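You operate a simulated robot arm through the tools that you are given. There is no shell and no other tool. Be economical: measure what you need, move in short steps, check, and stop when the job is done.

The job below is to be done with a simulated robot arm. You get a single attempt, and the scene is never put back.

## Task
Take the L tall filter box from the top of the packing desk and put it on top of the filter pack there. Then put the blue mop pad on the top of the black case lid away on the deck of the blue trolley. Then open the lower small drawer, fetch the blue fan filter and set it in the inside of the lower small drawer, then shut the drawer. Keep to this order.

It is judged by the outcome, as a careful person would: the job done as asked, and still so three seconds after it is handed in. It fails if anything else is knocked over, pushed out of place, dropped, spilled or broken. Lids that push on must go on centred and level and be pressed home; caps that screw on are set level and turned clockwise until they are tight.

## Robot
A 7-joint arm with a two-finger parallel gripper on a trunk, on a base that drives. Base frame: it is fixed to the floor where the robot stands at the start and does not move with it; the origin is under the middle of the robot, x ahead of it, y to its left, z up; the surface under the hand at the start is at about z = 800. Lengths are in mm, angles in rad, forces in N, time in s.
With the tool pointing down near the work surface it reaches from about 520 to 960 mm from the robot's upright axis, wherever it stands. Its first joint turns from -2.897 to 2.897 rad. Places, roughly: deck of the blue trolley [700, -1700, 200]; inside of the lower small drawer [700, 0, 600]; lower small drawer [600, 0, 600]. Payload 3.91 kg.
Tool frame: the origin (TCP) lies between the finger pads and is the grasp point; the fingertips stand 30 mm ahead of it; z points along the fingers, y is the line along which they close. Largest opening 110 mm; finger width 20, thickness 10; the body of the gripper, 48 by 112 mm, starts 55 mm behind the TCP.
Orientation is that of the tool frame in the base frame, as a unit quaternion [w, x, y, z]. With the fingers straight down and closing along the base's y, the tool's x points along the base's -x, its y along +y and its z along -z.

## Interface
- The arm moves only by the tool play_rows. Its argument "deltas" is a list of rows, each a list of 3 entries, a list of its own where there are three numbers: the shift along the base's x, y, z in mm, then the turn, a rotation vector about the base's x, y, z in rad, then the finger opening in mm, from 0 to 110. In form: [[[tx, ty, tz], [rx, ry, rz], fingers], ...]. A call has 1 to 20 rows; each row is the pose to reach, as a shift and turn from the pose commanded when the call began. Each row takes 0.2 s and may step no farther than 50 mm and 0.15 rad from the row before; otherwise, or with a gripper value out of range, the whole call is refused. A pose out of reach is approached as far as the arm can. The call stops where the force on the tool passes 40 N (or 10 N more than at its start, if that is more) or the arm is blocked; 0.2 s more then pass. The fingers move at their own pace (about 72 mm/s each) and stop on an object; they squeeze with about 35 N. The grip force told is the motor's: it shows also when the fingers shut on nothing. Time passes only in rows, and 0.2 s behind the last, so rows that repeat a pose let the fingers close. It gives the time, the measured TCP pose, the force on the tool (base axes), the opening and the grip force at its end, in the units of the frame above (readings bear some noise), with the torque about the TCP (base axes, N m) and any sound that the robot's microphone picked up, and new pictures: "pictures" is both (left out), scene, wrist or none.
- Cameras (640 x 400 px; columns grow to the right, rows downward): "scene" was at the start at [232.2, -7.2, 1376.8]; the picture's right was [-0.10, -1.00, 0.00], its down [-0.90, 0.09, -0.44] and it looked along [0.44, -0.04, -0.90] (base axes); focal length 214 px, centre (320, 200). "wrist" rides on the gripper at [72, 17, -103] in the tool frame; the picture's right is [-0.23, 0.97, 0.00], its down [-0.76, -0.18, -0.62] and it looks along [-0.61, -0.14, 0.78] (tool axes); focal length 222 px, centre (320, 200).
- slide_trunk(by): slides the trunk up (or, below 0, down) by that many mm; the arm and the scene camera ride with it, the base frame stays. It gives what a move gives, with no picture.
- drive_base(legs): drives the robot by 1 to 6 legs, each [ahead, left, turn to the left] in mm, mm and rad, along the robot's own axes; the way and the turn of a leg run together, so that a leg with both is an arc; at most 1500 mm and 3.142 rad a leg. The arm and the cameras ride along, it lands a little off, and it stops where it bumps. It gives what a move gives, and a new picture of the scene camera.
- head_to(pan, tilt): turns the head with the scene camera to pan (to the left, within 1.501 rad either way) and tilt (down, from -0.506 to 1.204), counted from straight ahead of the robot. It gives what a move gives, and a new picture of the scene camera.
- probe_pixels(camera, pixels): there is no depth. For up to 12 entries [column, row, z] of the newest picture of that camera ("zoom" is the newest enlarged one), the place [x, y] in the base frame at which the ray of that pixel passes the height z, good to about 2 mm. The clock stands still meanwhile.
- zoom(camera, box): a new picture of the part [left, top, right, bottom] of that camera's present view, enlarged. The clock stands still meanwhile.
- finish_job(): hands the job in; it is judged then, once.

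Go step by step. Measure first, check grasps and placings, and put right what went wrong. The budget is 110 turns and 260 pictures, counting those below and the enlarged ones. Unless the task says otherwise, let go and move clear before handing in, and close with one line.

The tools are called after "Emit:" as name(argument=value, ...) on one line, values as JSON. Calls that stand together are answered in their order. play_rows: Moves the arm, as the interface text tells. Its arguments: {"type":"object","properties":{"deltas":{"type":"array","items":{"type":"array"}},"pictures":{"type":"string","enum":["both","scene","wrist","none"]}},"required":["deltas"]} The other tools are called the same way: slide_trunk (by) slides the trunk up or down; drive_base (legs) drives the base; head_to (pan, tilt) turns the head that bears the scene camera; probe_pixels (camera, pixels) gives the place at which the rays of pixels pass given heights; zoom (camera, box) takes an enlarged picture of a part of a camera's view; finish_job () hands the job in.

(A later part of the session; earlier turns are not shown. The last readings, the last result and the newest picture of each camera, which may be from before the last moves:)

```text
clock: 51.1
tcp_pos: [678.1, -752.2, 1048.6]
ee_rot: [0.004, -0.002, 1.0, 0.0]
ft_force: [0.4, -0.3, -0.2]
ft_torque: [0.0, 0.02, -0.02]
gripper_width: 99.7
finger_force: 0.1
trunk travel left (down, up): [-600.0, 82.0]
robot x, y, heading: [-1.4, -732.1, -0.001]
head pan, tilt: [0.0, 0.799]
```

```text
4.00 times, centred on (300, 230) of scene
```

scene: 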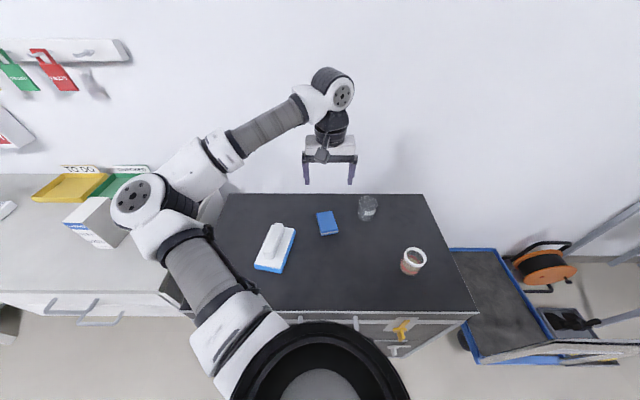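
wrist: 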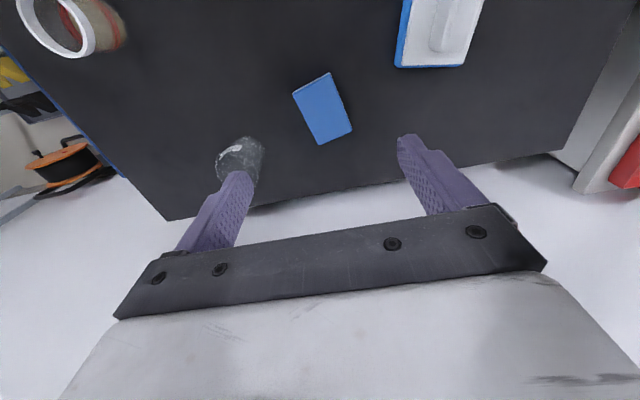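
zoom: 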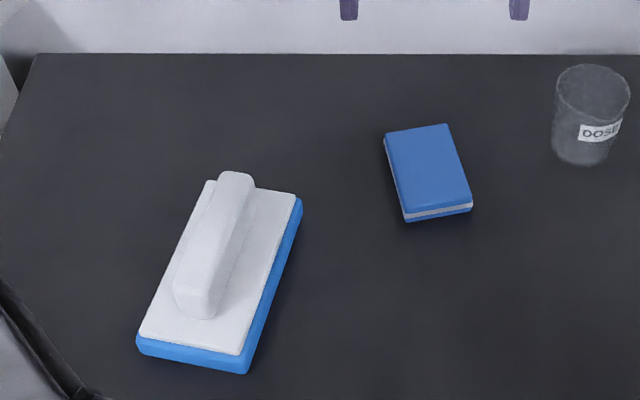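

I want to rule out another "fan filter" before choosing, so I'll check the left shelf and the area under the desk.

Emit:
play_rows(deltas=[[[-30, 0, 20], [0, 0, 0], 100], [[-60, 0, 50], [0, 0, 0], 100], [[-80, 0, 60], [0, 0, 0], 100]], pictures="none")

Emit:
drive_base(legs=[[-350, 0, 0], [0, 900, 0], [0, 0, 0.8]])

Emit:
head_to(pan=0.2, tilt=0.5)

Emit:
head_to(pan=-0.6, tilt=0.6)

Emit:
head_to(pan=1.2, tilt=0.4)

```text
clock: 51.9
tcp_pos: [597.2, -750.5, 1108.8]
ee_rot: [0.003, -0.003, 1.0, 0.001]
ft_force: [-0.2, -0.2, 0.0]
ft_torque: [0.0, 0.0, 0.01]
gripper_width: 100.2
finger_force: 0.1
trunk travel left (down, up): [-600.0, 82.0]
robot x, y, heading: [-3.2, -732.4, -0.002]
head pan, tilt: [0.0, 0.799]
```

```text
clock: 63.2
tcp_pos: [63.2, 589.8, 1110.2]
ee_rot: [0.004, -0.4, 0.916, 0.002]
ft_force: [-0.4, -0.2, -0.7]
ft_torque: [-0.03, -0.04, -0.02]
gripper_width: 100.0
finger_force: 0.2
trunk travel left (down, up): [-600.0, 82.0]
robot x, y, heading: [-361.3, 161.0, 0.827]
head pan, tilt: [0.0, 0.799]
```

scene: 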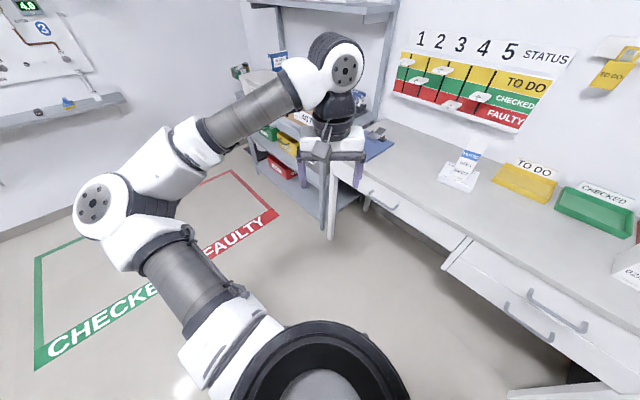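

```text
clock: 64.0
tcp_pos: [63.3, 589.2, 1110.1]
ee_rot: [0.003, -0.4, 0.917, 0.001]
ft_force: [-0.6, -0.1, 0.5]
ft_torque: [-0.02, -0.01, -0.01]
gripper_width: 100.0
finger_force: 0.0
trunk travel left (down, up): [-600.0, 82.0]
robot x, y, heading: [-361.2, 161.0, 0.823]
head pan, tilt: [0.201, 0.499]
```

scene: 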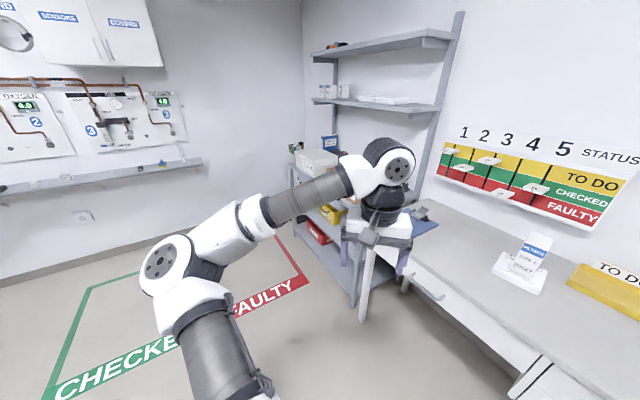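

```text
clock: 65.2
tcp_pos: [63.1, 588.9, 1109.6]
ee_rot: [0.003, -0.4, 0.917, 0.001]
ft_force: [1.0, 0.1, 0.4]
ft_torque: [-0.04, 0.04, -0.03]
gripper_width: 99.9
finger_force: 0.0
trunk travel left (down, up): [-600.0, 82.0]
robot x, y, heading: [-359.5, 162.9, 0.82]
head pan, tilt: [-0.6, 0.6]
```

scene: 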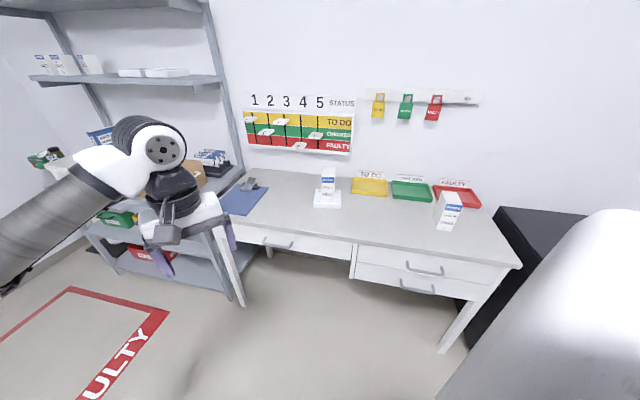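

```text
clock: 67.0
tcp_pos: [63.3, 589.3, 1110.2]
ee_rot: [0.003, -0.401, 0.916, 0.001]
ft_force: [-0.1, 0.4, -0.2]
ft_torque: [-0.02, 0.02, 0.01]
gripper_width: 100.0
finger_force: 0.2
trunk travel left (down, up): [-600.0, 82.0]
robot x, y, heading: [-362.0, 162.0, 0.824]
head pan, tilt: [1.201, 0.4]
```

scene: 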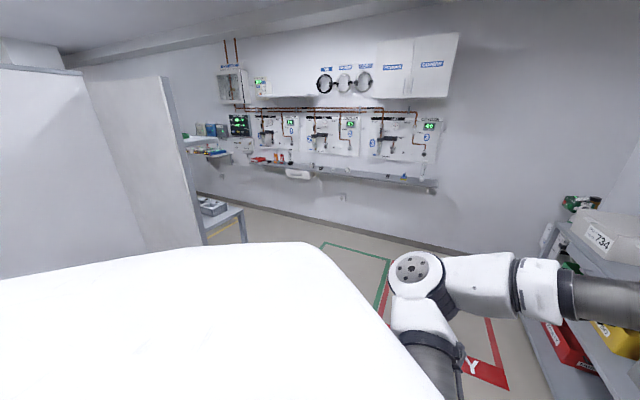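

No other fan filter is visible, so I'll take the gripped pad as the mop pad and the layered slab as the fan filter. I'm driving back to the case.

Emit:
drive_base(legs=[[0, 0, -0.824], [0, -780, 0], [340, 0, 0]])

Emit:
head_to(pan=0.0, tilt=0.85)

Emit:
zoom(camera="scene", box=[220, 170, 420, 295])

```text
clock: 77.3
tcp_pos: [564.0, -644.8, 1109.7]
ee_rot: [0.003, 0.009, 1.0, 0.001]
ft_force: [-0.4, 1.0, 0.0]
ft_torque: [0.02, 0.02, -0.01]
gripper_width: 100.0
finger_force: 0.1
trunk travel left (down, up): [-600.0, 82.0]
robot x, y, heading: [-33.7, -613.2, -0.017]
head pan, tilt: [1.201, 0.4]
```

scene: 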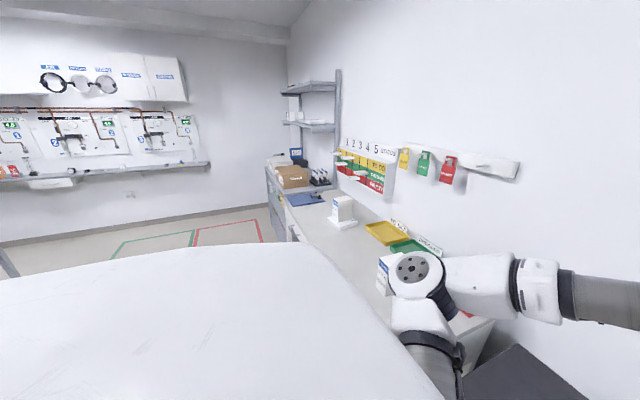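

```text
clock: 78.8
tcp_pos: [564.0, -645.3, 1109.8]
ee_rot: [0.005, 0.009, 1.0, 0.001]
ft_force: [0.6, -0.2, -0.7]
ft_torque: [-0.02, 0.01, 0.01]
gripper_width: 100.0
finger_force: 0.0
trunk travel left (down, up): [-600.0, 82.0]
robot x, y, heading: [-41.7, -615.7, -0.014]
head pan, tilt: [0.0, 0.85]
```

scene: 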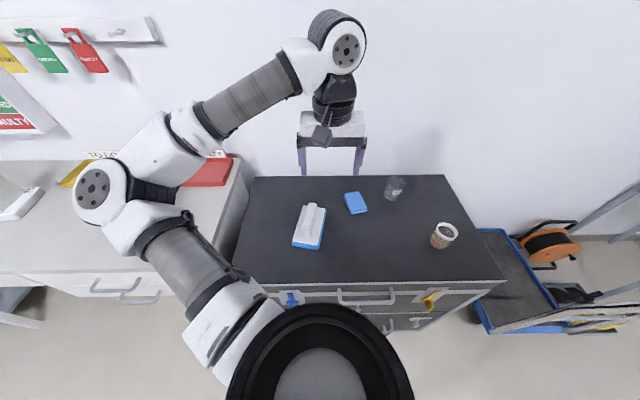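

```text
3.20 times, centred on (320, 232) of scene
```

zoom: 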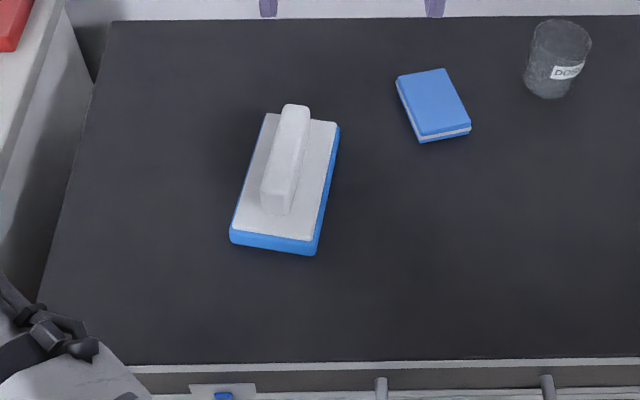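

I'll get the lid height by triangulating the slab and pad corners with both cameras.

Emit:
probe_pixels(camera="zoom", pixels=[[420, 143, 760], [420, 143, 800], [420, 143, 840], [230, 242, 760], [230, 242, 800], [230, 242, 840], [315, 255, 800], [338, 140, 800], [293, 105, 860], [268, 205, 860], [297, 112, 860], [283, 210, 860]])

Emit:
zoom(camera="wrist", box=[160, 0, 480, 200])

```text
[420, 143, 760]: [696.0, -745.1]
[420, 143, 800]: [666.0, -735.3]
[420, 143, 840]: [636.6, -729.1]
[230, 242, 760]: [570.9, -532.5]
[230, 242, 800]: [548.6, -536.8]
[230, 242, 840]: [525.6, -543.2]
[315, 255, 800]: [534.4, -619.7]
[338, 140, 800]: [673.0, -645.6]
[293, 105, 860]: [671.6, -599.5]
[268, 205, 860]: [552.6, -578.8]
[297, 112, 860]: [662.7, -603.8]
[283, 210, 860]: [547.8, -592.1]
```

```text
2.00 times, centred on (320, 100) of wrist
```

zoom: 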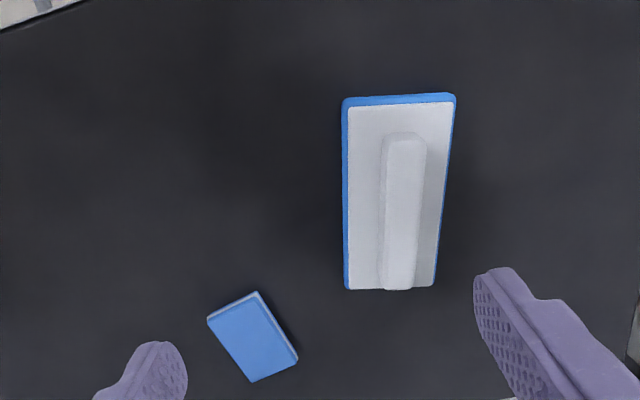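

Emit:
probe_pixels(camera="zoom", pixels=[[342, 102, 760], [342, 102, 800], [342, 102, 840], [456, 97, 760], [456, 97, 800], [456, 97, 840], [209, 320, 760], [209, 320, 800], [209, 320, 840], [388, 140, 860], [427, 140, 860], [405, 285, 860]])

```text
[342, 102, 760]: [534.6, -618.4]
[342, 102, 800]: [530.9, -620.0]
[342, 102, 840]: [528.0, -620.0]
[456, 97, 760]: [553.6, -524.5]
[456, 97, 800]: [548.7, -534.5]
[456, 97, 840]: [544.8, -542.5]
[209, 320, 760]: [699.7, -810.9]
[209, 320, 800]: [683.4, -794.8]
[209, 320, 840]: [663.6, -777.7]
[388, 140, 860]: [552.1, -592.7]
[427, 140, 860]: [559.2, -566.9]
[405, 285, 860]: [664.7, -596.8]
```

Both cameras agree the lid is at z≈800. The pad is centred near (610, −591), yaw −0.195, with a ~27 mm wide handle whose top is at z≈858. I'll move above the handle first.

Emit:
play_rows(deltas=[[[15, 18, -40], [0, 0, -0.06], 80], [[30, 36, -80], [0, 0, -0.12], 80], [[45, 54, -120], [0, 0, -0.177], 80], [[45, 54, -160], [0, 0, -0.177], 80], [[45, 54, -180], [0, 0, -0.177], 80], [[45, 54, -180], [0, 0, -0.177], 80]])

```text
clock: 80.2
tcp_pos: [608.6, -591.7, 930.3]
ee_rot: [0.005, 0.098, 0.995, -0.001]
ft_force: [0.9, 0.7, -0.2]
ft_torque: [0.0, 0.04, 0.0]
gripper_width: 79.8
finger_force: 0.1
trunk travel left (down, up): [-600.0, 82.0]
robot x, y, heading: [-37.1, -613.1, -0.02]
head pan, tilt: [0.0, 0.85]
```

scene: 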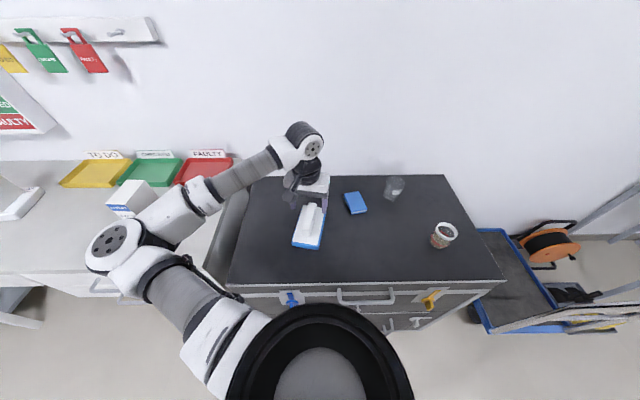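
wrist: 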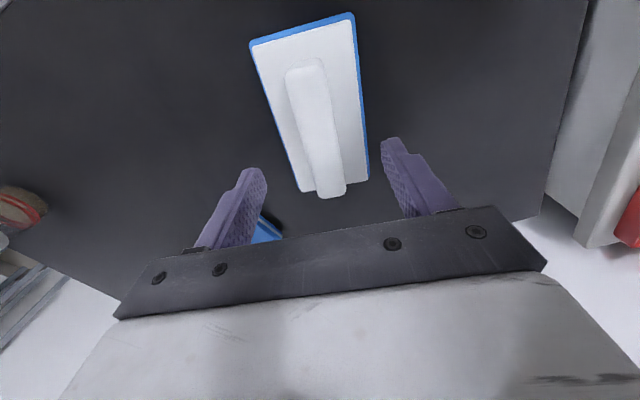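

Aligned over the handle. I'll descend to z≈861 and close.

Emit:
play_rows(deltas=[[[0, 0, -30], [0, 0, 0], 80], [[0, 0, -55], [0, 0, 0], 80], [[0, 0, -69], [0, 0, 0], 80], [[0, 0, -69], [0, 0, 0], 50], [[0, 0, -69], [0, 0, 0], 15], [[0, 0, -69], [0, 0, 0], 10], [[0, 0, -69], [0, 0, 0], 10]])

```text
clock: 81.8
tcp_pos: [607.6, -590.1, 861.0]
ee_rot: [0.004, 0.097, 0.995, 0.0]
ft_force: [0.5, 0.1, 0.2]
ft_torque: [0.01, -0.02, -0.01]
gripper_width: 27.3
finger_force: 35.2
trunk travel left (down, up): [-600.0, 82.0]
robot x, y, heading: [-35.7, -615.2, -0.016]
head pan, tilt: [0.0, 0.85]
```

scene: 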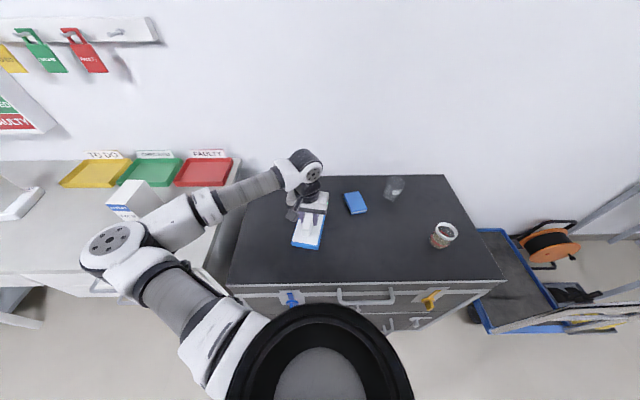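
wrist: 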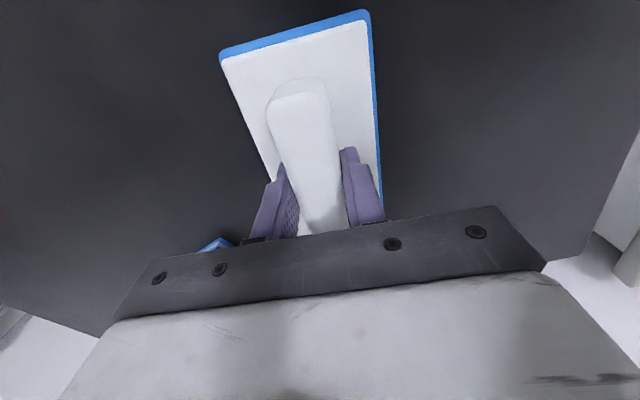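

Handle gripped (27.3 mm). I'll lift, then look right to measure the trolley deck.

Emit:
play_rows(deltas=[[[0, 0, 30], [0, 0, 0], 10], [[0, 0, 70], [0, 0, 0.03], 10], [[0, 0, 115], [0, 0, 0.06], 10], [[0, 0, 160], [0, 0, 0.1], 10], [[0, 0, 200], [0, 0, 0.15], 10], [[0, 0, 200], [0, 0, 0.18], 10]], pictures="wrist")

Emit:
drive_base(legs=[[-300, 0, 0], [0, -600, 0]])

Emit:
head_to(pan=-0.3, tilt=0.8)

```text
clock: 83.2
tcp_pos: [606.9, -591.6, 1061.6]
ee_rot: [0.003, 0.007, 1.0, 0.001]
ft_force: [0.1, -0.3, -0.4]
ft_torque: [-0.01, -0.04, 0.02]
gripper_width: 27.6
finger_force: 34.8
trunk travel left (down, up): [-600.0, 82.0]
robot x, y, heading: [-30.5, -613.7, -0.017]
head pan, tilt: [0.0, 0.85]
```

wrist: 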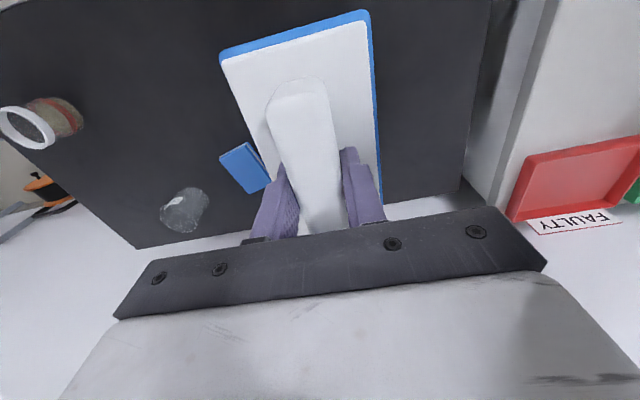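

```text
clock: 89.8
tcp_pos: [297.0, -1183.1, 1061.0]
ee_rot: [0.004, 0.013, 1.0, 0.001]
ft_force: [0.3, 0.3, -0.8]
ft_torque: [-0.01, 0.01, 0.0]
gripper_width: 27.4
finger_force: 35.2
trunk travel left (down, up): [-600.0, 82.0]
robot x, y, heading: [-346.8, -1198.3, -0.031]
head pan, tilt: [0.0, 0.85]
```

scene: 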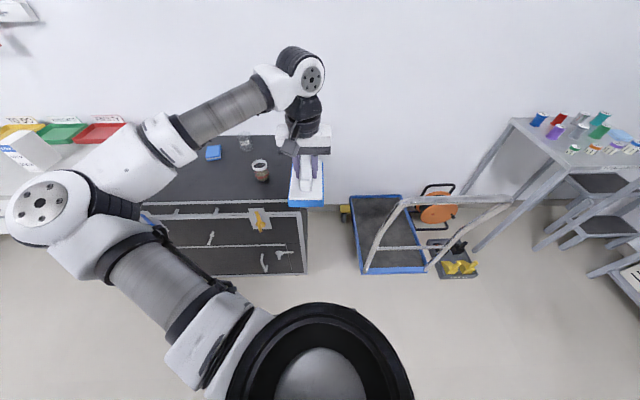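

```text
clock: 90.6
tcp_pos: [296.9, -1182.2, 1060.6]
ee_rot: [0.004, 0.013, 1.0, 0.001]
ft_force: [-0.1, -0.9, -1.5]
ft_torque: [0.0, 0.02, 0.0]
gripper_width: 27.7
finger_force: 34.7
trunk travel left (down, up): [-600.0, 82.0]
robot x, y, heading: [-348.1, -1197.7, -0.031]
head pan, tilt: [-0.3, 0.799]
```

scene: 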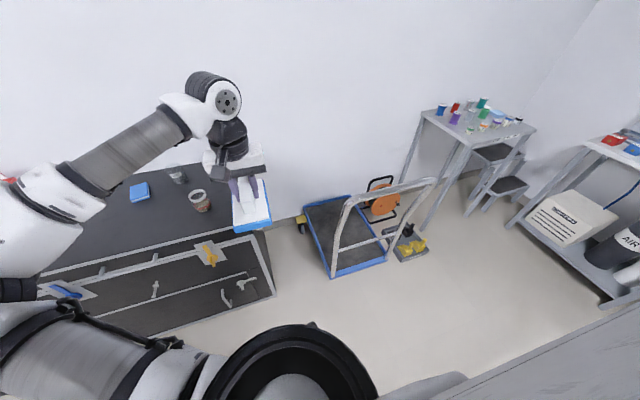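

The trolley's push handle stands on its front edge. I'll measure the deck, the handle and the objects around them.

Emit:
probe_pixels(camera="scene", pixels=[[303, 207, 200], [350, 197, 200], [387, 261, 200], [331, 277, 200], [410, 250, 0], [395, 232, 100], [428, 240, 0], [380, 215, 0], [428, 228, 0], [512, 228, 0], [470, 215, 0], [275, 292, 200]])

Emit:
probe_pixels(camera="scene", pixels=[[345, 205, 700], [345, 205, 800], [345, 205, 900], [345, 205, 1000], [430, 182, 800], [430, 182, 900], [430, 182, 1000], [332, 272, 200], [390, 252, 200], [275, 292, 0], [262, 235, 780], [360, 280, 0]])

Emit:
zoom(camera="scene", box=[270, 150, 550, 325])

```text
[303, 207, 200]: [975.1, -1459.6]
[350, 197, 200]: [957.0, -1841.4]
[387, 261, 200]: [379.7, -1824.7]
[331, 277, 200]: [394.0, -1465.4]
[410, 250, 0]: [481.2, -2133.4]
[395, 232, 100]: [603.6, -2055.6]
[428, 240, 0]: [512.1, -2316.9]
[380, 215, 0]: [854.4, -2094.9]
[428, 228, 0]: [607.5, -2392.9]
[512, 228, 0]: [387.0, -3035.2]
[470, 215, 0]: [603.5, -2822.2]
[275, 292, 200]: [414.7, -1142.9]
```

```text
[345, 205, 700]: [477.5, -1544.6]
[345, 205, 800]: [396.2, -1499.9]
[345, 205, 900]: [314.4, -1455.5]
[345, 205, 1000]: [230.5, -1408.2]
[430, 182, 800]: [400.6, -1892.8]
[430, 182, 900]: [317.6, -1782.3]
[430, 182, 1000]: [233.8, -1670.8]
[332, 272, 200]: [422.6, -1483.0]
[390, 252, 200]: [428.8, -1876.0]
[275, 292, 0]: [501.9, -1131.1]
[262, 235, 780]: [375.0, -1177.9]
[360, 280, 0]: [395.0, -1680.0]
```

```text
2.29 times, centred on (410, 238) of scene
```

zoom: 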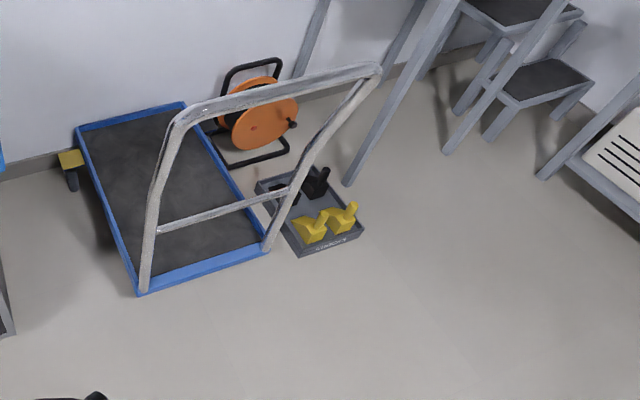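

The deck spans x 400–970, y −1465…−1840. The handle stands at x≈410 and is ~800 high, so the arm must come down over the deck from above it, passing between the handle post and the case. I'll drive in front of the trolley with the pad held high.

Emit:
drive_base(legs=[[0, -395, 0], [0, 0, 0.08], [280, 0, 0]])

Emit:
head_to(pan=0.15, tilt=1.0)

```text
clock: 96.4
tcp_pos: [568.5, -1520.1, 1060.3]
ee_rot: [0.002, -0.025, 1.0, 0.001]
ft_force: [-0.5, 0.0, -0.9]
ft_torque: [0.01, -0.01, 0.01]
gripper_width: 27.7
finger_force: 34.9
trunk travel left (down, up): [-600.0, 82.0]
robot x, y, heading: [-75.1, -1583.3, 0.046]
head pan, tilt: [-0.3, 0.799]
```

scene: 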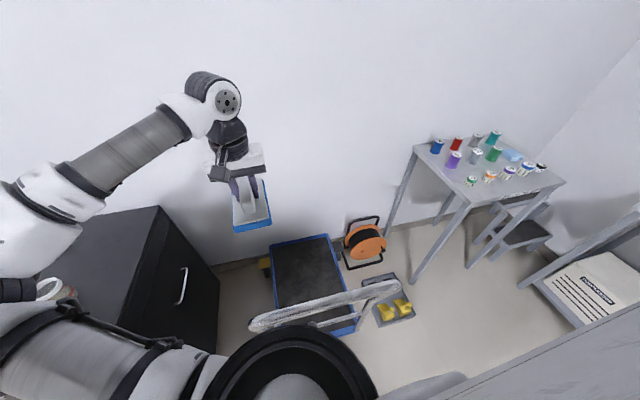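

```text
clock: 97.3
tcp_pos: [568.9, -1518.5, 1060.4]
ee_rot: [0.003, -0.026, 1.0, 0.0]
ft_force: [-0.2, 0.2, -0.7]
ft_torque: [0.0, 0.03, 0.03]
gripper_width: 27.5
finger_force: 35.0
trunk travel left (down, up): [-600.0, 82.0]
robot x, y, heading: [-72.5, -1583.9, 0.044]
head pan, tilt: [0.15, 1.0]
```

scene: 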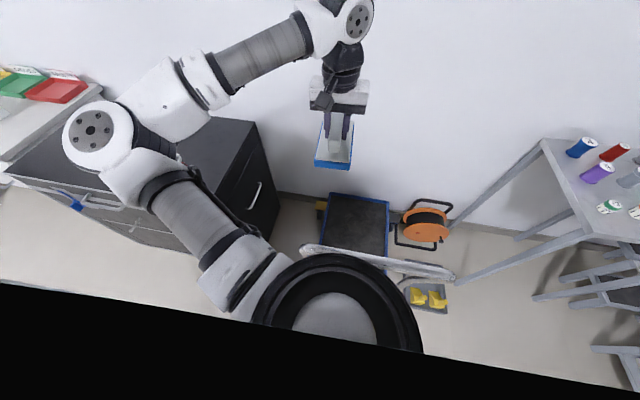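

I estimate the elbow at about (295, −1311), which would bring the forearm too close to the left handle post. I'll turn the base slightly right and move it forward and left, so the forearm runs down the middle of the gap.

Emit:
drive_base(legs=[[0, 0, -0.147], [0, 76, 0], [60, 0, 0]])

Emit:
head_to(pan=0.3, tilt=1.1)

```text
clock: 99.7
tcp_pos: [639.0, -1547.3, 1059.2]
ee_rot: [0.003, 0.051, 0.999, 0.001]
ft_force: [0.5, -0.3, -0.2]
ft_torque: [0.0, 0.04, -0.01]
gripper_width: 27.4
finger_force: 34.6
trunk travel left (down, up): [-600.0, 82.0]
robot x, y, heading: [-1.8, -1510.4, -0.107]
head pan, tilt: [0.15, 1.0]
```

scene: 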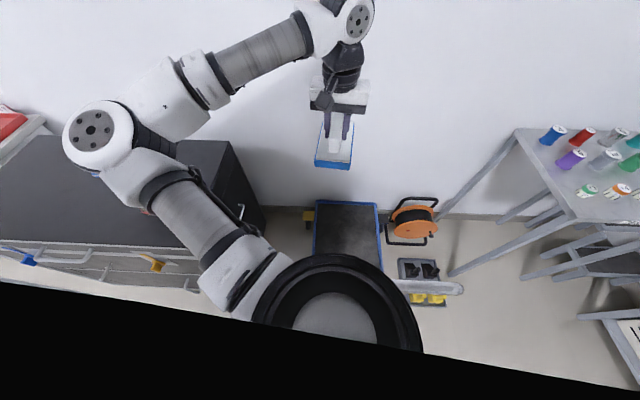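

```text
clock: 100.4
tcp_pos: [639.1, -1546.2, 1061.0]
ee_rot: [0.004, 0.049, 0.999, 0.001]
ft_force: [0.5, -0.4, -1.2]
ft_torque: [-0.02, 0.0, 0.02]
gripper_width: 27.6
finger_force: 35.5
trunk travel left (down, up): [-600.0, 82.0]
robot x, y, heading: [-1.3, -1515.3, -0.106]
head pan, tilt: [0.3, 1.1]
```

scene: 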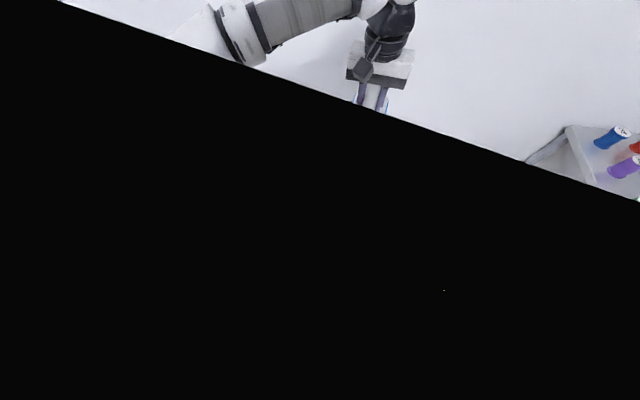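

The elbow estimate is now about (414, −1266), a little close to the case. I'll shift 22 mm right and re-measure the case edge and the handle.

Emit:
drive_base(legs=[[0, -22, 0]])

Emit:
head_to(pan=0.1, tilt=0.95)

Emit:
zoom(camera="scene", box=[160, 100, 480, 300])

```text
clock: 101.3
tcp_pos: [636.3, -1569.4, 1060.1]
ee_rot: [0.003, 0.049, 0.999, 0.001]
ft_force: [0.4, -0.3, -0.9]
ft_torque: [0.01, -0.05, 0.03]
gripper_width: 27.5
finger_force: 35.1
trunk travel left (down, up): [-600.0, 82.0]
robot x, y, heading: [-6.0, -1534.7, -0.1]
head pan, tilt: [0.3, 1.1]
```

scene: 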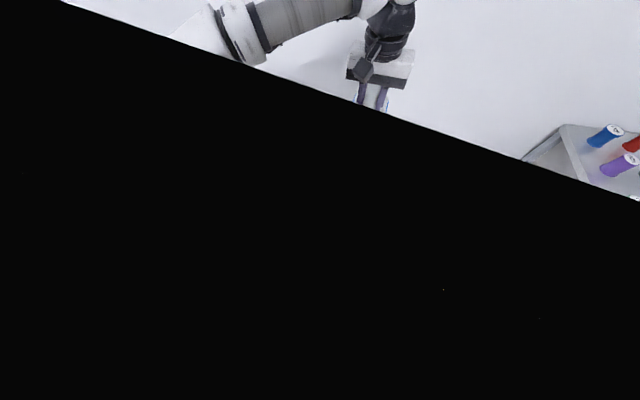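

```text
clock: 102.0
tcp_pos: [636.0, -1568.0, 1061.2]
ee_rot: [0.003, 0.049, 0.999, 0.002]
ft_force: [0.6, 0.2, -0.8]
ft_torque: [0.04, -0.03, 0.0]
gripper_width: 27.4
finger_force: 34.9
trunk travel left (down, up): [-600.0, 82.0]
robot x, y, heading: [-6.2, -1538.2, -0.101]
head pan, tilt: [0.099, 0.949]
```

scene: 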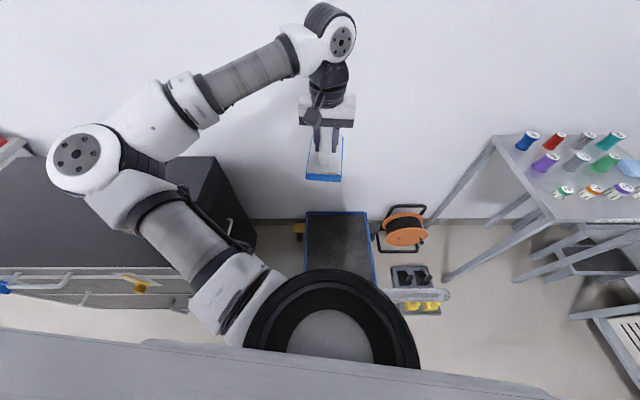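

```text
2.00 times, centred on (320, 200) of scene
```

zoom: 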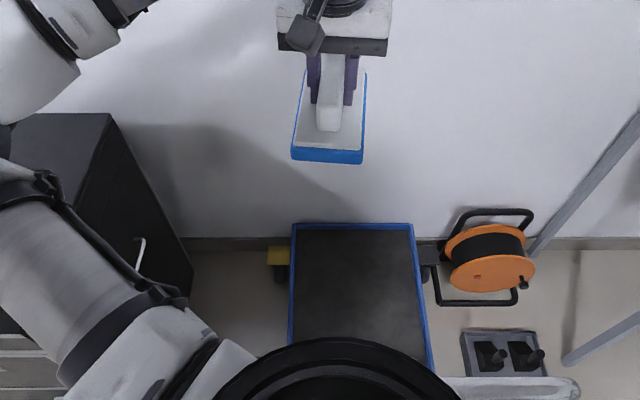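

Emit:
probe_pixels(camera="scene", pixels=[[214, 157, 800], [255, 245, 0], [306, 212, 200], [366, 212, 200], [448, 295, 800], [448, 295, 850], [375, 283, 200], [229, 222, 600]])

```text
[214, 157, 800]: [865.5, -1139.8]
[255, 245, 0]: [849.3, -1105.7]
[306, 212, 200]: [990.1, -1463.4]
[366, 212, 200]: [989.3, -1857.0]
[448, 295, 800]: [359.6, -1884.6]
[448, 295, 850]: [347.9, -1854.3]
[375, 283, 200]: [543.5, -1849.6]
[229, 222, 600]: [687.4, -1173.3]
```

There's a bit more room than I thought: the case edge is at y≈−1140 to −1178. I'll lower the trunk 300 mm, with the elbow still above the case, and inspect.

Emit:
slide_trunk(by=-300)

Emit:
head_to(pan=0.35, tilt=0.85)

```text
clock: 105.0
tcp_pos: [636.4, -1569.3, 761.0]
ee_rot: [0.004, 0.049, 0.999, 0.001]
ft_force: [-0.7, -0.9, -2.0]
ft_torque: [0.01, 0.02, -0.02]
gripper_width: 27.5
finger_force: 34.8
trunk travel left (down, up): [-300.0, 382.0]
robot x, y, heading: [-7.5, -1535.1, -0.105]
head pan, tilt: [0.099, 0.949]
```

```text
clock: 105.8
tcp_pos: [637.0, -1569.1, 760.5]
ee_rot: [0.003, 0.049, 0.999, 0.001]
ft_force: [0.1, 0.1, -0.6]
ft_torque: [0.0, 0.0, -0.02]
gripper_width: 27.7
finger_force: 35.1
trunk travel left (down, up): [-300.0, 382.0]
robot x, y, heading: [-9.7, -1533.2, -0.101]
head pan, tilt: [0.351, 0.85]
```

scene: 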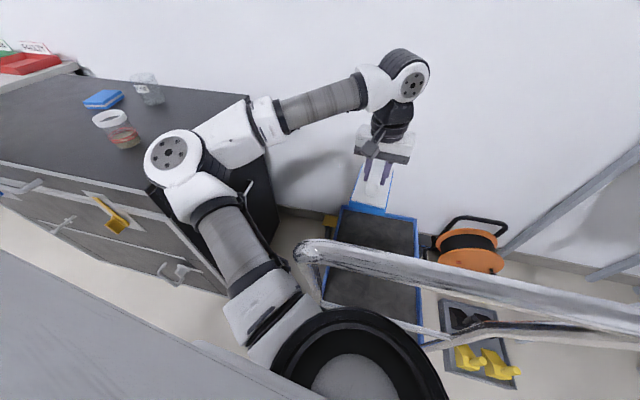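

Emit:
probe_pixels(camera="scene", pixels=[[145, 155, 920], [145, 155, 880], [173, 152, 950], [173, 152, 920], [173, 152, 900], [190, 185, 900], [248, 95, 800], [155, 190, 800], [150, 185, 800], [300, 247, 800], [310, 262, 800], [330, 245, 800]])

Emit:
zoom(camera="scene", box=[100, 60, 420, 330])

```text
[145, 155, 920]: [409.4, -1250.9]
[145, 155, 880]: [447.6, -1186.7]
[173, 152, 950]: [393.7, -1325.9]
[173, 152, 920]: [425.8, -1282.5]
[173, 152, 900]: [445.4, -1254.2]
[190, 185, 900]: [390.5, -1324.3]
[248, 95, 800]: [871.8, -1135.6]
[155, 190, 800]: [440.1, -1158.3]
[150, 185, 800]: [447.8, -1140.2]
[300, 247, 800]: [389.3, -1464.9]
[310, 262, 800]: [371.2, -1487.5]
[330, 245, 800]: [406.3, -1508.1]
```

```text
1.48 times, centred on (260, 195) of scene
```

zoom: 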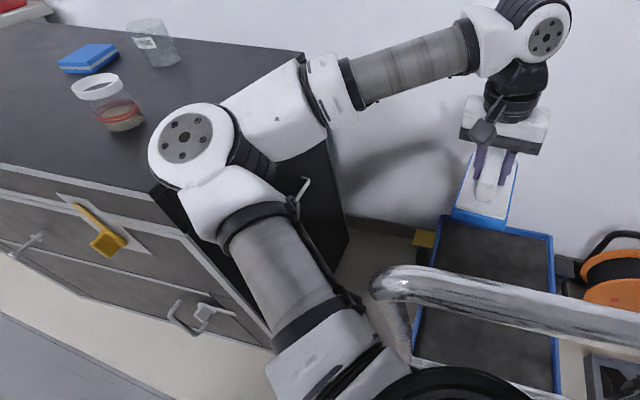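

Emit:
zoom(camera="scene", box=[130, 120, 290, 270])

Emit:
probe_pixels(camera="zoom", pixels=[[60, 150, 800], [62, 190, 740], [100, 200, 740], [150, 290, 740]])

```text
2.67 times, centred on (210, 195) of scene
```

zoom: 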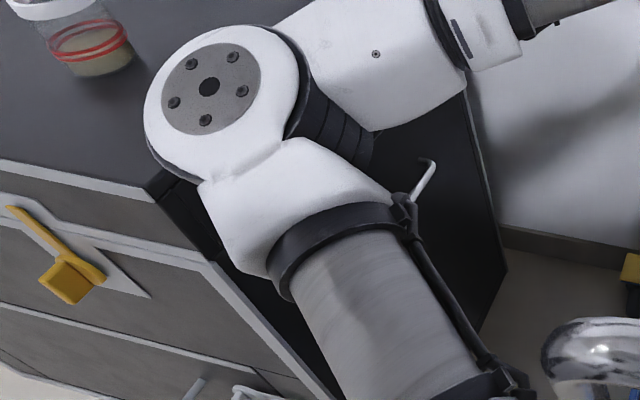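

```text
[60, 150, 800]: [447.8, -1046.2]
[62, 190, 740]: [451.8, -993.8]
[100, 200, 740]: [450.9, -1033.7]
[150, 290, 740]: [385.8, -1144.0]
```

The case corner is at about (438, −1138) and the elbow at (427, −1280), so the case side is fine. The upper arm is the tight spot against the handle's left post (~(385,−1475)), so I'll shift the base left and slightly back.

Emit:
drive_base(legs=[[-23, 33, 0]])

Emit:
slide_trunk(by=-40)

Emit:
zoom(camera="scene", box=[60, 20, 540, 320])

```text
clock: 106.8
tcp_pos: [616.9, -1533.8, 759.8]
ee_rot: [0.004, 0.049, 0.999, 0.001]
ft_force: [0.3, 0.6, -1.5]
ft_torque: [-0.01, -0.01, 0.04]
gripper_width: 27.6
finger_force: 34.2
trunk travel left (down, up): [-300.0, 382.0]
robot x, y, heading: [-27.6, -1503.0, -0.097]
head pan, tilt: [0.351, 0.85]
```

scene: 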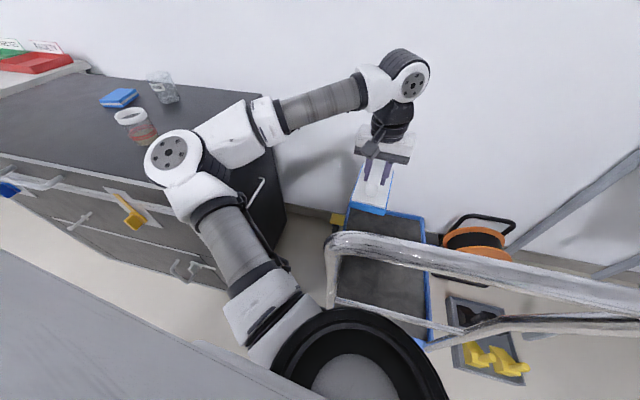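

```text
clock: 107.6
tcp_pos: [616.0, -1533.7, 720.7]
ee_rot: [0.004, 0.049, 0.999, 0.001]
ft_force: [-0.4, -0.5, -1.3]
ft_torque: [-0.02, -0.02, -0.01]
gripper_width: 27.6
finger_force: 34.9
trunk travel left (down, up): [-260.0, 422.0]
robot x, y, heading: [-25.4, -1502.2, -0.098]
head pan, tilt: [0.351, 0.85]
```

```text
1.33 times, centred on (300, 170) of scene
```

zoom: 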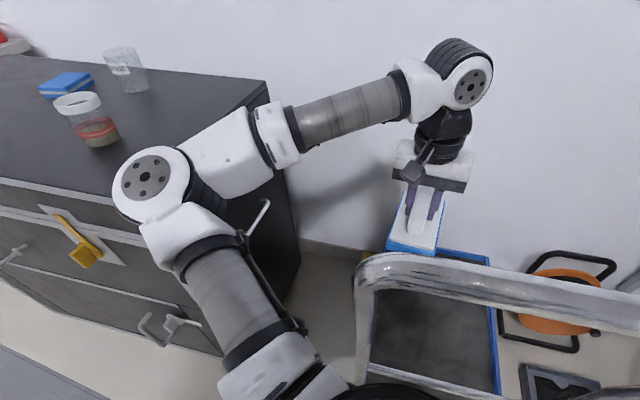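

The elbow clears the case by roughly 50 mm and the upper arm clears the post by ~30 mm. I'll continue lowering in steps with checks.

Emit:
slide_trunk(by=-80)

Emit:
zoom(camera="scene", box=[60, 20, 540, 320])

```text
clock: 108.8
tcp_pos: [617.0, -1534.0, 641.2]
ee_rot: [0.003, 0.049, 0.999, 0.0]
ft_force: [-0.3, 0.2, -1.3]
ft_torque: [-0.01, 0.01, -0.01]
gripper_width: 27.5
finger_force: 34.8
trunk travel left (down, up): [-180.0, 502.0]
robot x, y, heading: [-22.9, -1498.7, -0.098]
head pan, tilt: [0.351, 0.85]
```

```text
1.33 times, centred on (300, 170) of scene
```

zoom: 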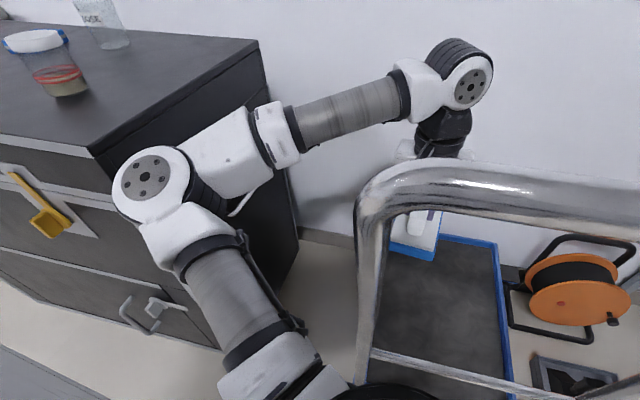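

The elbow clears the case corner (at (95,148) in the zoom) and the handle is clear of the arm. I'll lower the remaining 180 mm.

Emit:
slide_trunk(by=-90)

Emit:
zoom(camera="scene", box=[60, 20, 540, 320])

Emit:
slide_trunk(by=-88)

Emit:
zoom(camera="scene", box=[60, 20, 540, 320])

Emit:
zoom(camera="wrist", box=[0, 0, 640, 400])

```text
clock: 110.0
tcp_pos: [616.7, -1534.7, 550.7]
ee_rot: [0.004, 0.049, 0.999, 0.001]
ft_force: [0.2, -0.4, -1.2]
ft_torque: [-0.01, 0.02, -0.04]
gripper_width: 27.5
finger_force: 35.2
trunk travel left (down, up): [-90.0, 592.0]
robot x, y, heading: [-24.3, -1502.7, -0.1]
head pan, tilt: [0.351, 0.85]
```

```text
1.33 times, centred on (300, 170) of scene
```

zoom: 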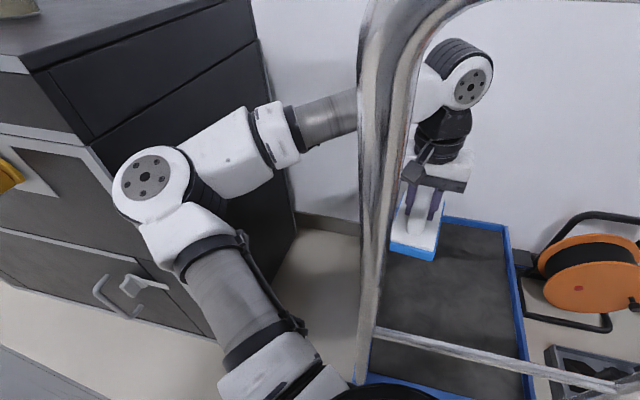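

```text
clock: 111.4
tcp_pos: [615.1, -1533.9, 533.2]
ee_rot: [0.007, 0.05, 0.999, 0.001]
ft_force: [0.2, 0.3, -1.3]
ft_torque: [0.0, -0.01, 0.01]
gripper_width: 27.7
finger_force: 34.7
trunk travel left (down, up): [-67.0, 616.0]
robot x, y, heading: [-25.6, -1503.2, -0.102]
head pan, tilt: [0.351, 0.85]
stopped: the arm was blocked; the commanded pose is now the measured one
```

```text
1.33 times, centred on (300, 170) of scene
```

zoom: 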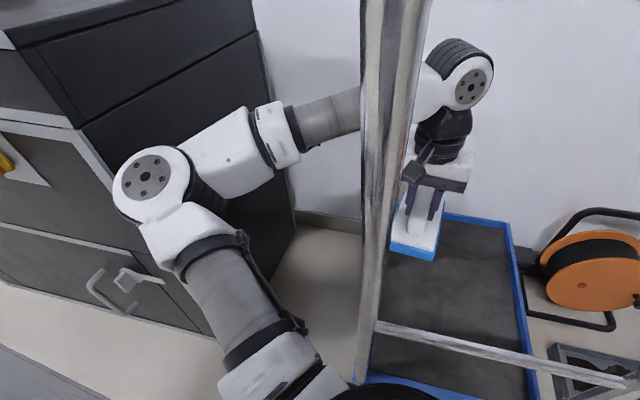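

```text
1.00 times, centred on (320, 200) of wrist (not enlarged: the box is as wide or as high as the picture)
```

zoom: 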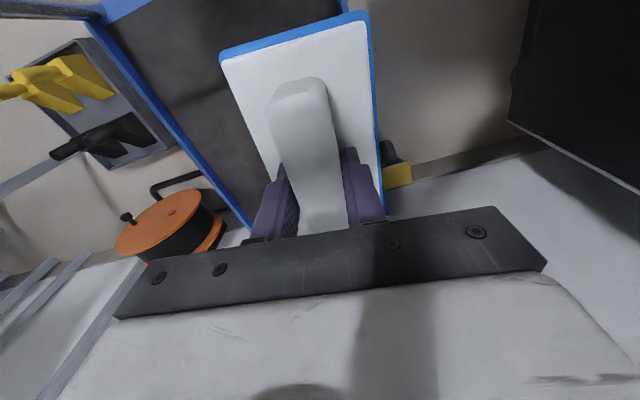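

The slide stopped as blocked at trunk −533, and I don't yet know what touched. I'll back up 25 mm and look around the arm.

Emit:
slide_trunk(by=25)

Emit:
head_to(pan=0.75, tilt=0.75)

Emit:
head_to(pan=0.0, tilt=1.15)

```text
clock: 112.1
tcp_pos: [617.7, -1534.7, 551.8]
ee_rot: [0.004, 0.049, 0.999, 0.001]
ft_force: [-0.7, 0.8, -1.6]
ft_torque: [0.01, 0.0, 0.0]
gripper_width: 27.7
finger_force: 35.5
trunk travel left (down, up): [-92.0, 591.0]
robot x, y, heading: [-22.9, -1503.6, -0.097]
head pan, tilt: [0.351, 0.85]
```

```text
clock: 113.0
tcp_pos: [616.8, -1534.6, 551.3]
ee_rot: [0.004, 0.05, 0.999, 0.0]
ft_force: [0.6, 0.5, 0.4]
ft_torque: [0.02, -0.01, 0.01]
gripper_width: 27.7
finger_force: 34.9
trunk travel left (down, up): [-92.0, 591.0]
robot x, y, heading: [-24.8, -1502.7, -0.097]
head pan, tilt: [0.75, 0.75]
```

scene: 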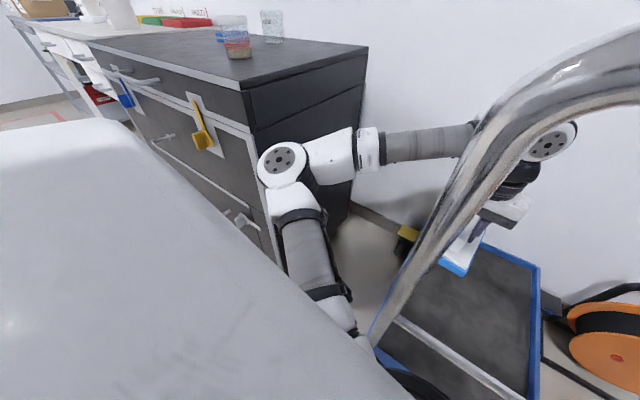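

```text
clock: 114.1
tcp_pos: [616.7, -1534.5, 552.6]
ee_rot: [0.004, 0.05, 0.999, 0.001]
ft_force: [-0.3, -0.6, -1.3]
ft_torque: [0.01, 0.02, -0.01]
gripper_width: 27.5
finger_force: 34.9
trunk travel left (down, up): [-92.0, 591.0]
robot x, y, heading: [-27.6, -1501.7, -0.102]
head pan, tilt: [0.0, 1.15]
```

scene: 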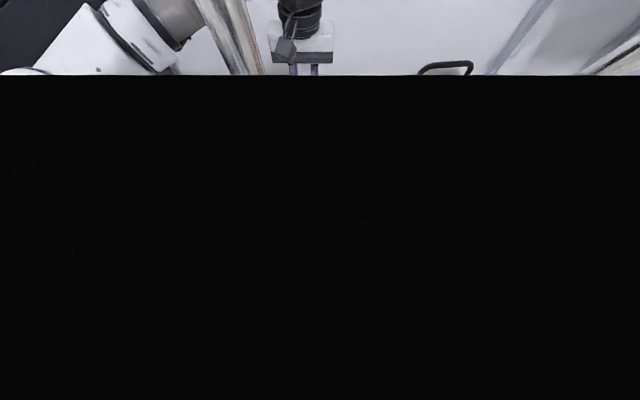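

I'll probe the elbow, upper-arm and post edges at the arm's own height to find the contact.

Emit:
head_to(pan=0.75, tilt=0.95)

Emit:
zoom(camera="scene", box=[180, 60, 500, 260])

```text
clock: 115.2
tcp_pos: [617.3, -1535.0, 552.6]
ee_rot: [0.004, 0.049, 0.999, 0.001]
ft_force: [-0.3, 0.3, -0.8]
ft_torque: [0.0, 0.02, 0.02]
gripper_width: 27.6
finger_force: 34.8
trunk travel left (down, up): [-92.0, 591.0]
robot x, y, heading: [-27.5, -1503.1, -0.105]
head pan, tilt: [0.75, 0.949]
```

scene: 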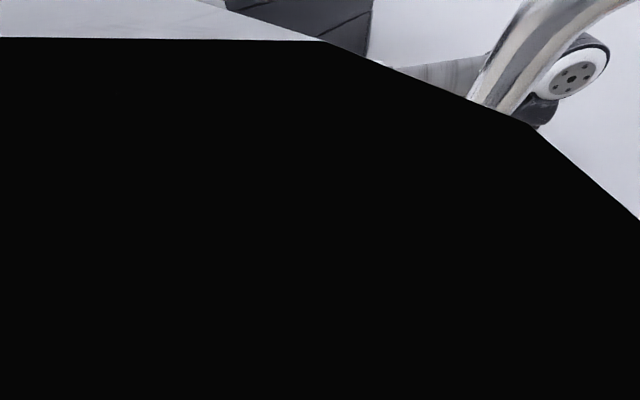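

```text
2.00 times, centred on (340, 160) of scene
```

zoom: 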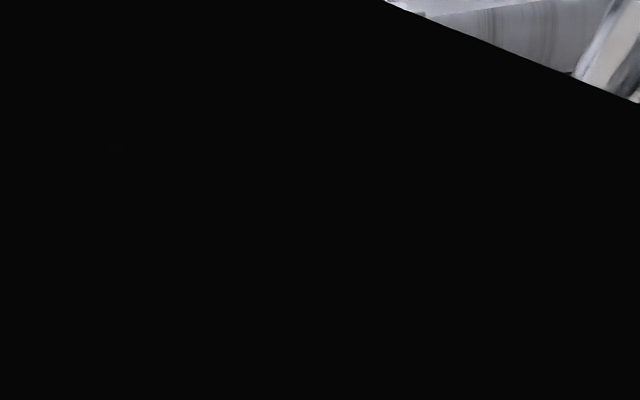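

Emit:
head_to(pan=0.85, tilt=0.7)

Emit:
zoom(camera="scene", box=[150, 80, 470, 280])

Emit:
zoom(camera="scene", box=[240, 200, 480, 350])

```text
clock: 116.0
tcp_pos: [617.6, -1535.1, 552.2]
ee_rot: [0.004, 0.049, 0.999, 0.001]
ft_force: [-0.3, -0.1, -0.4]
ft_torque: [0.01, 0.01, 0.0]
gripper_width: 27.6
finger_force: 35.5
trunk travel left (down, up): [-92.0, 591.0]
robot x, y, heading: [-28.7, -1502.8, -0.103]
head pan, tilt: [0.85, 0.7]
```

scene: 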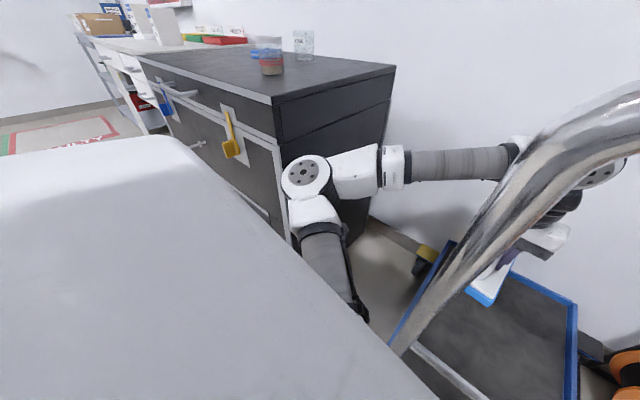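

```text
2.00 times, centred on (310, 180) of scene
```

zoom: 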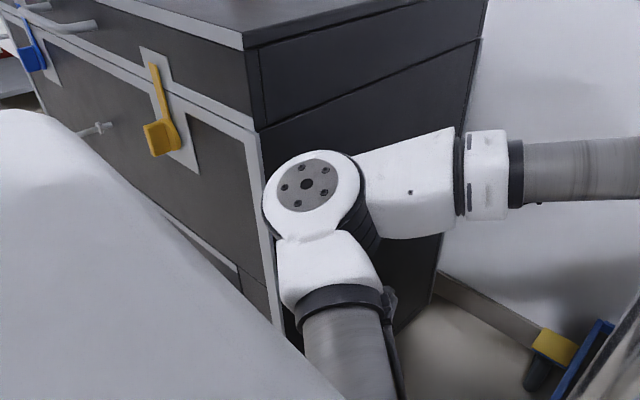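

```text
2.67 times, centred on (360, 275) of scene
```

zoom: 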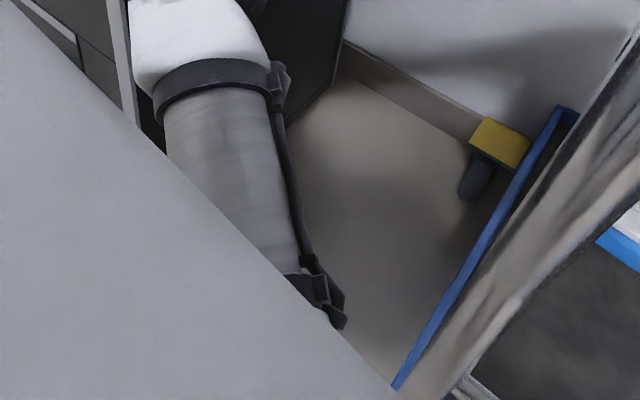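

Emit:
probe_pixels(camera="scene", pixels=[[303, 175, 690], [303, 175, 710], [303, 175, 730], [283, 180, 690], [350, 200, 640], [350, 200, 670], [385, 188, 650], [500, 160, 690], [272, 103, 800], [394, 66, 800], [410, 330, 500], [395, 350, 400]])

Emit:
head_to(pan=0.35, tilt=0.85)

Emit:
probe_pixels(camera="scene", pixels=[[170, 153, 690], [170, 153, 710], [170, 153, 730], [144, 159, 690], [265, 126, 650], [357, 82, 690], [411, 81, 750], [411, 81, 720], [343, 264, 400], [281, 260, 650], [330, 300, 600], [60, 60, 800]])

```text
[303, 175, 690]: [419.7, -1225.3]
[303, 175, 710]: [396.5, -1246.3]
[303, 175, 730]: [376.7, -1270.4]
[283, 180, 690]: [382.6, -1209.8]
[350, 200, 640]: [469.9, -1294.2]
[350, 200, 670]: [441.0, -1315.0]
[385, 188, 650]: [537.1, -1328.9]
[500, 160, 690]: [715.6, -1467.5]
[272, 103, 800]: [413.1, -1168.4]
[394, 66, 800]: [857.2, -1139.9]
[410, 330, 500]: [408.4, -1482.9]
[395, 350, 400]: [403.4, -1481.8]
```

```text
clock: 116.9
tcp_pos: [617.3, -1534.5, 552.8]
ee_rot: [0.004, 0.049, 0.999, 0.0]
ft_force: [-0.1, 1.0, 0.0]
ft_torque: [-0.02, 0.03, -0.02]
gripper_width: 27.5
finger_force: 35.2
trunk travel left (down, up): [-92.0, 591.0]
robot x, y, heading: [-26.1, -1499.9, -0.097]
head pan, tilt: [0.351, 0.85]
```

scene: 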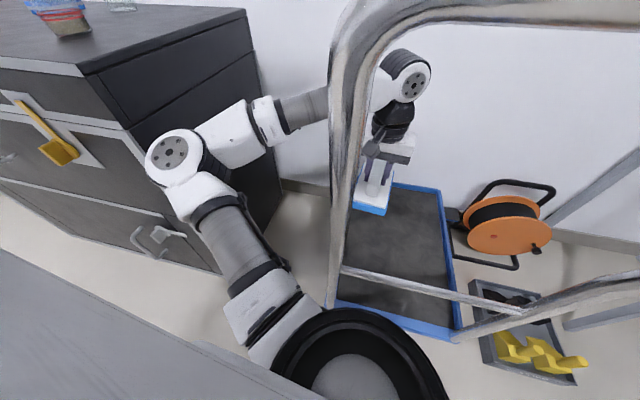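

```text
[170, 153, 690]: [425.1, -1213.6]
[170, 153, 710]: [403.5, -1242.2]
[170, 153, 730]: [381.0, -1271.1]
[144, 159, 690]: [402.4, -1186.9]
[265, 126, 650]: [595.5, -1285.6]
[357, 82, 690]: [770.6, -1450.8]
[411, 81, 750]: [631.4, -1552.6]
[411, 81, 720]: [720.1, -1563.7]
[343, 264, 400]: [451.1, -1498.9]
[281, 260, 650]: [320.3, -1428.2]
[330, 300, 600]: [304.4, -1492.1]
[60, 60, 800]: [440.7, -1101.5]
```

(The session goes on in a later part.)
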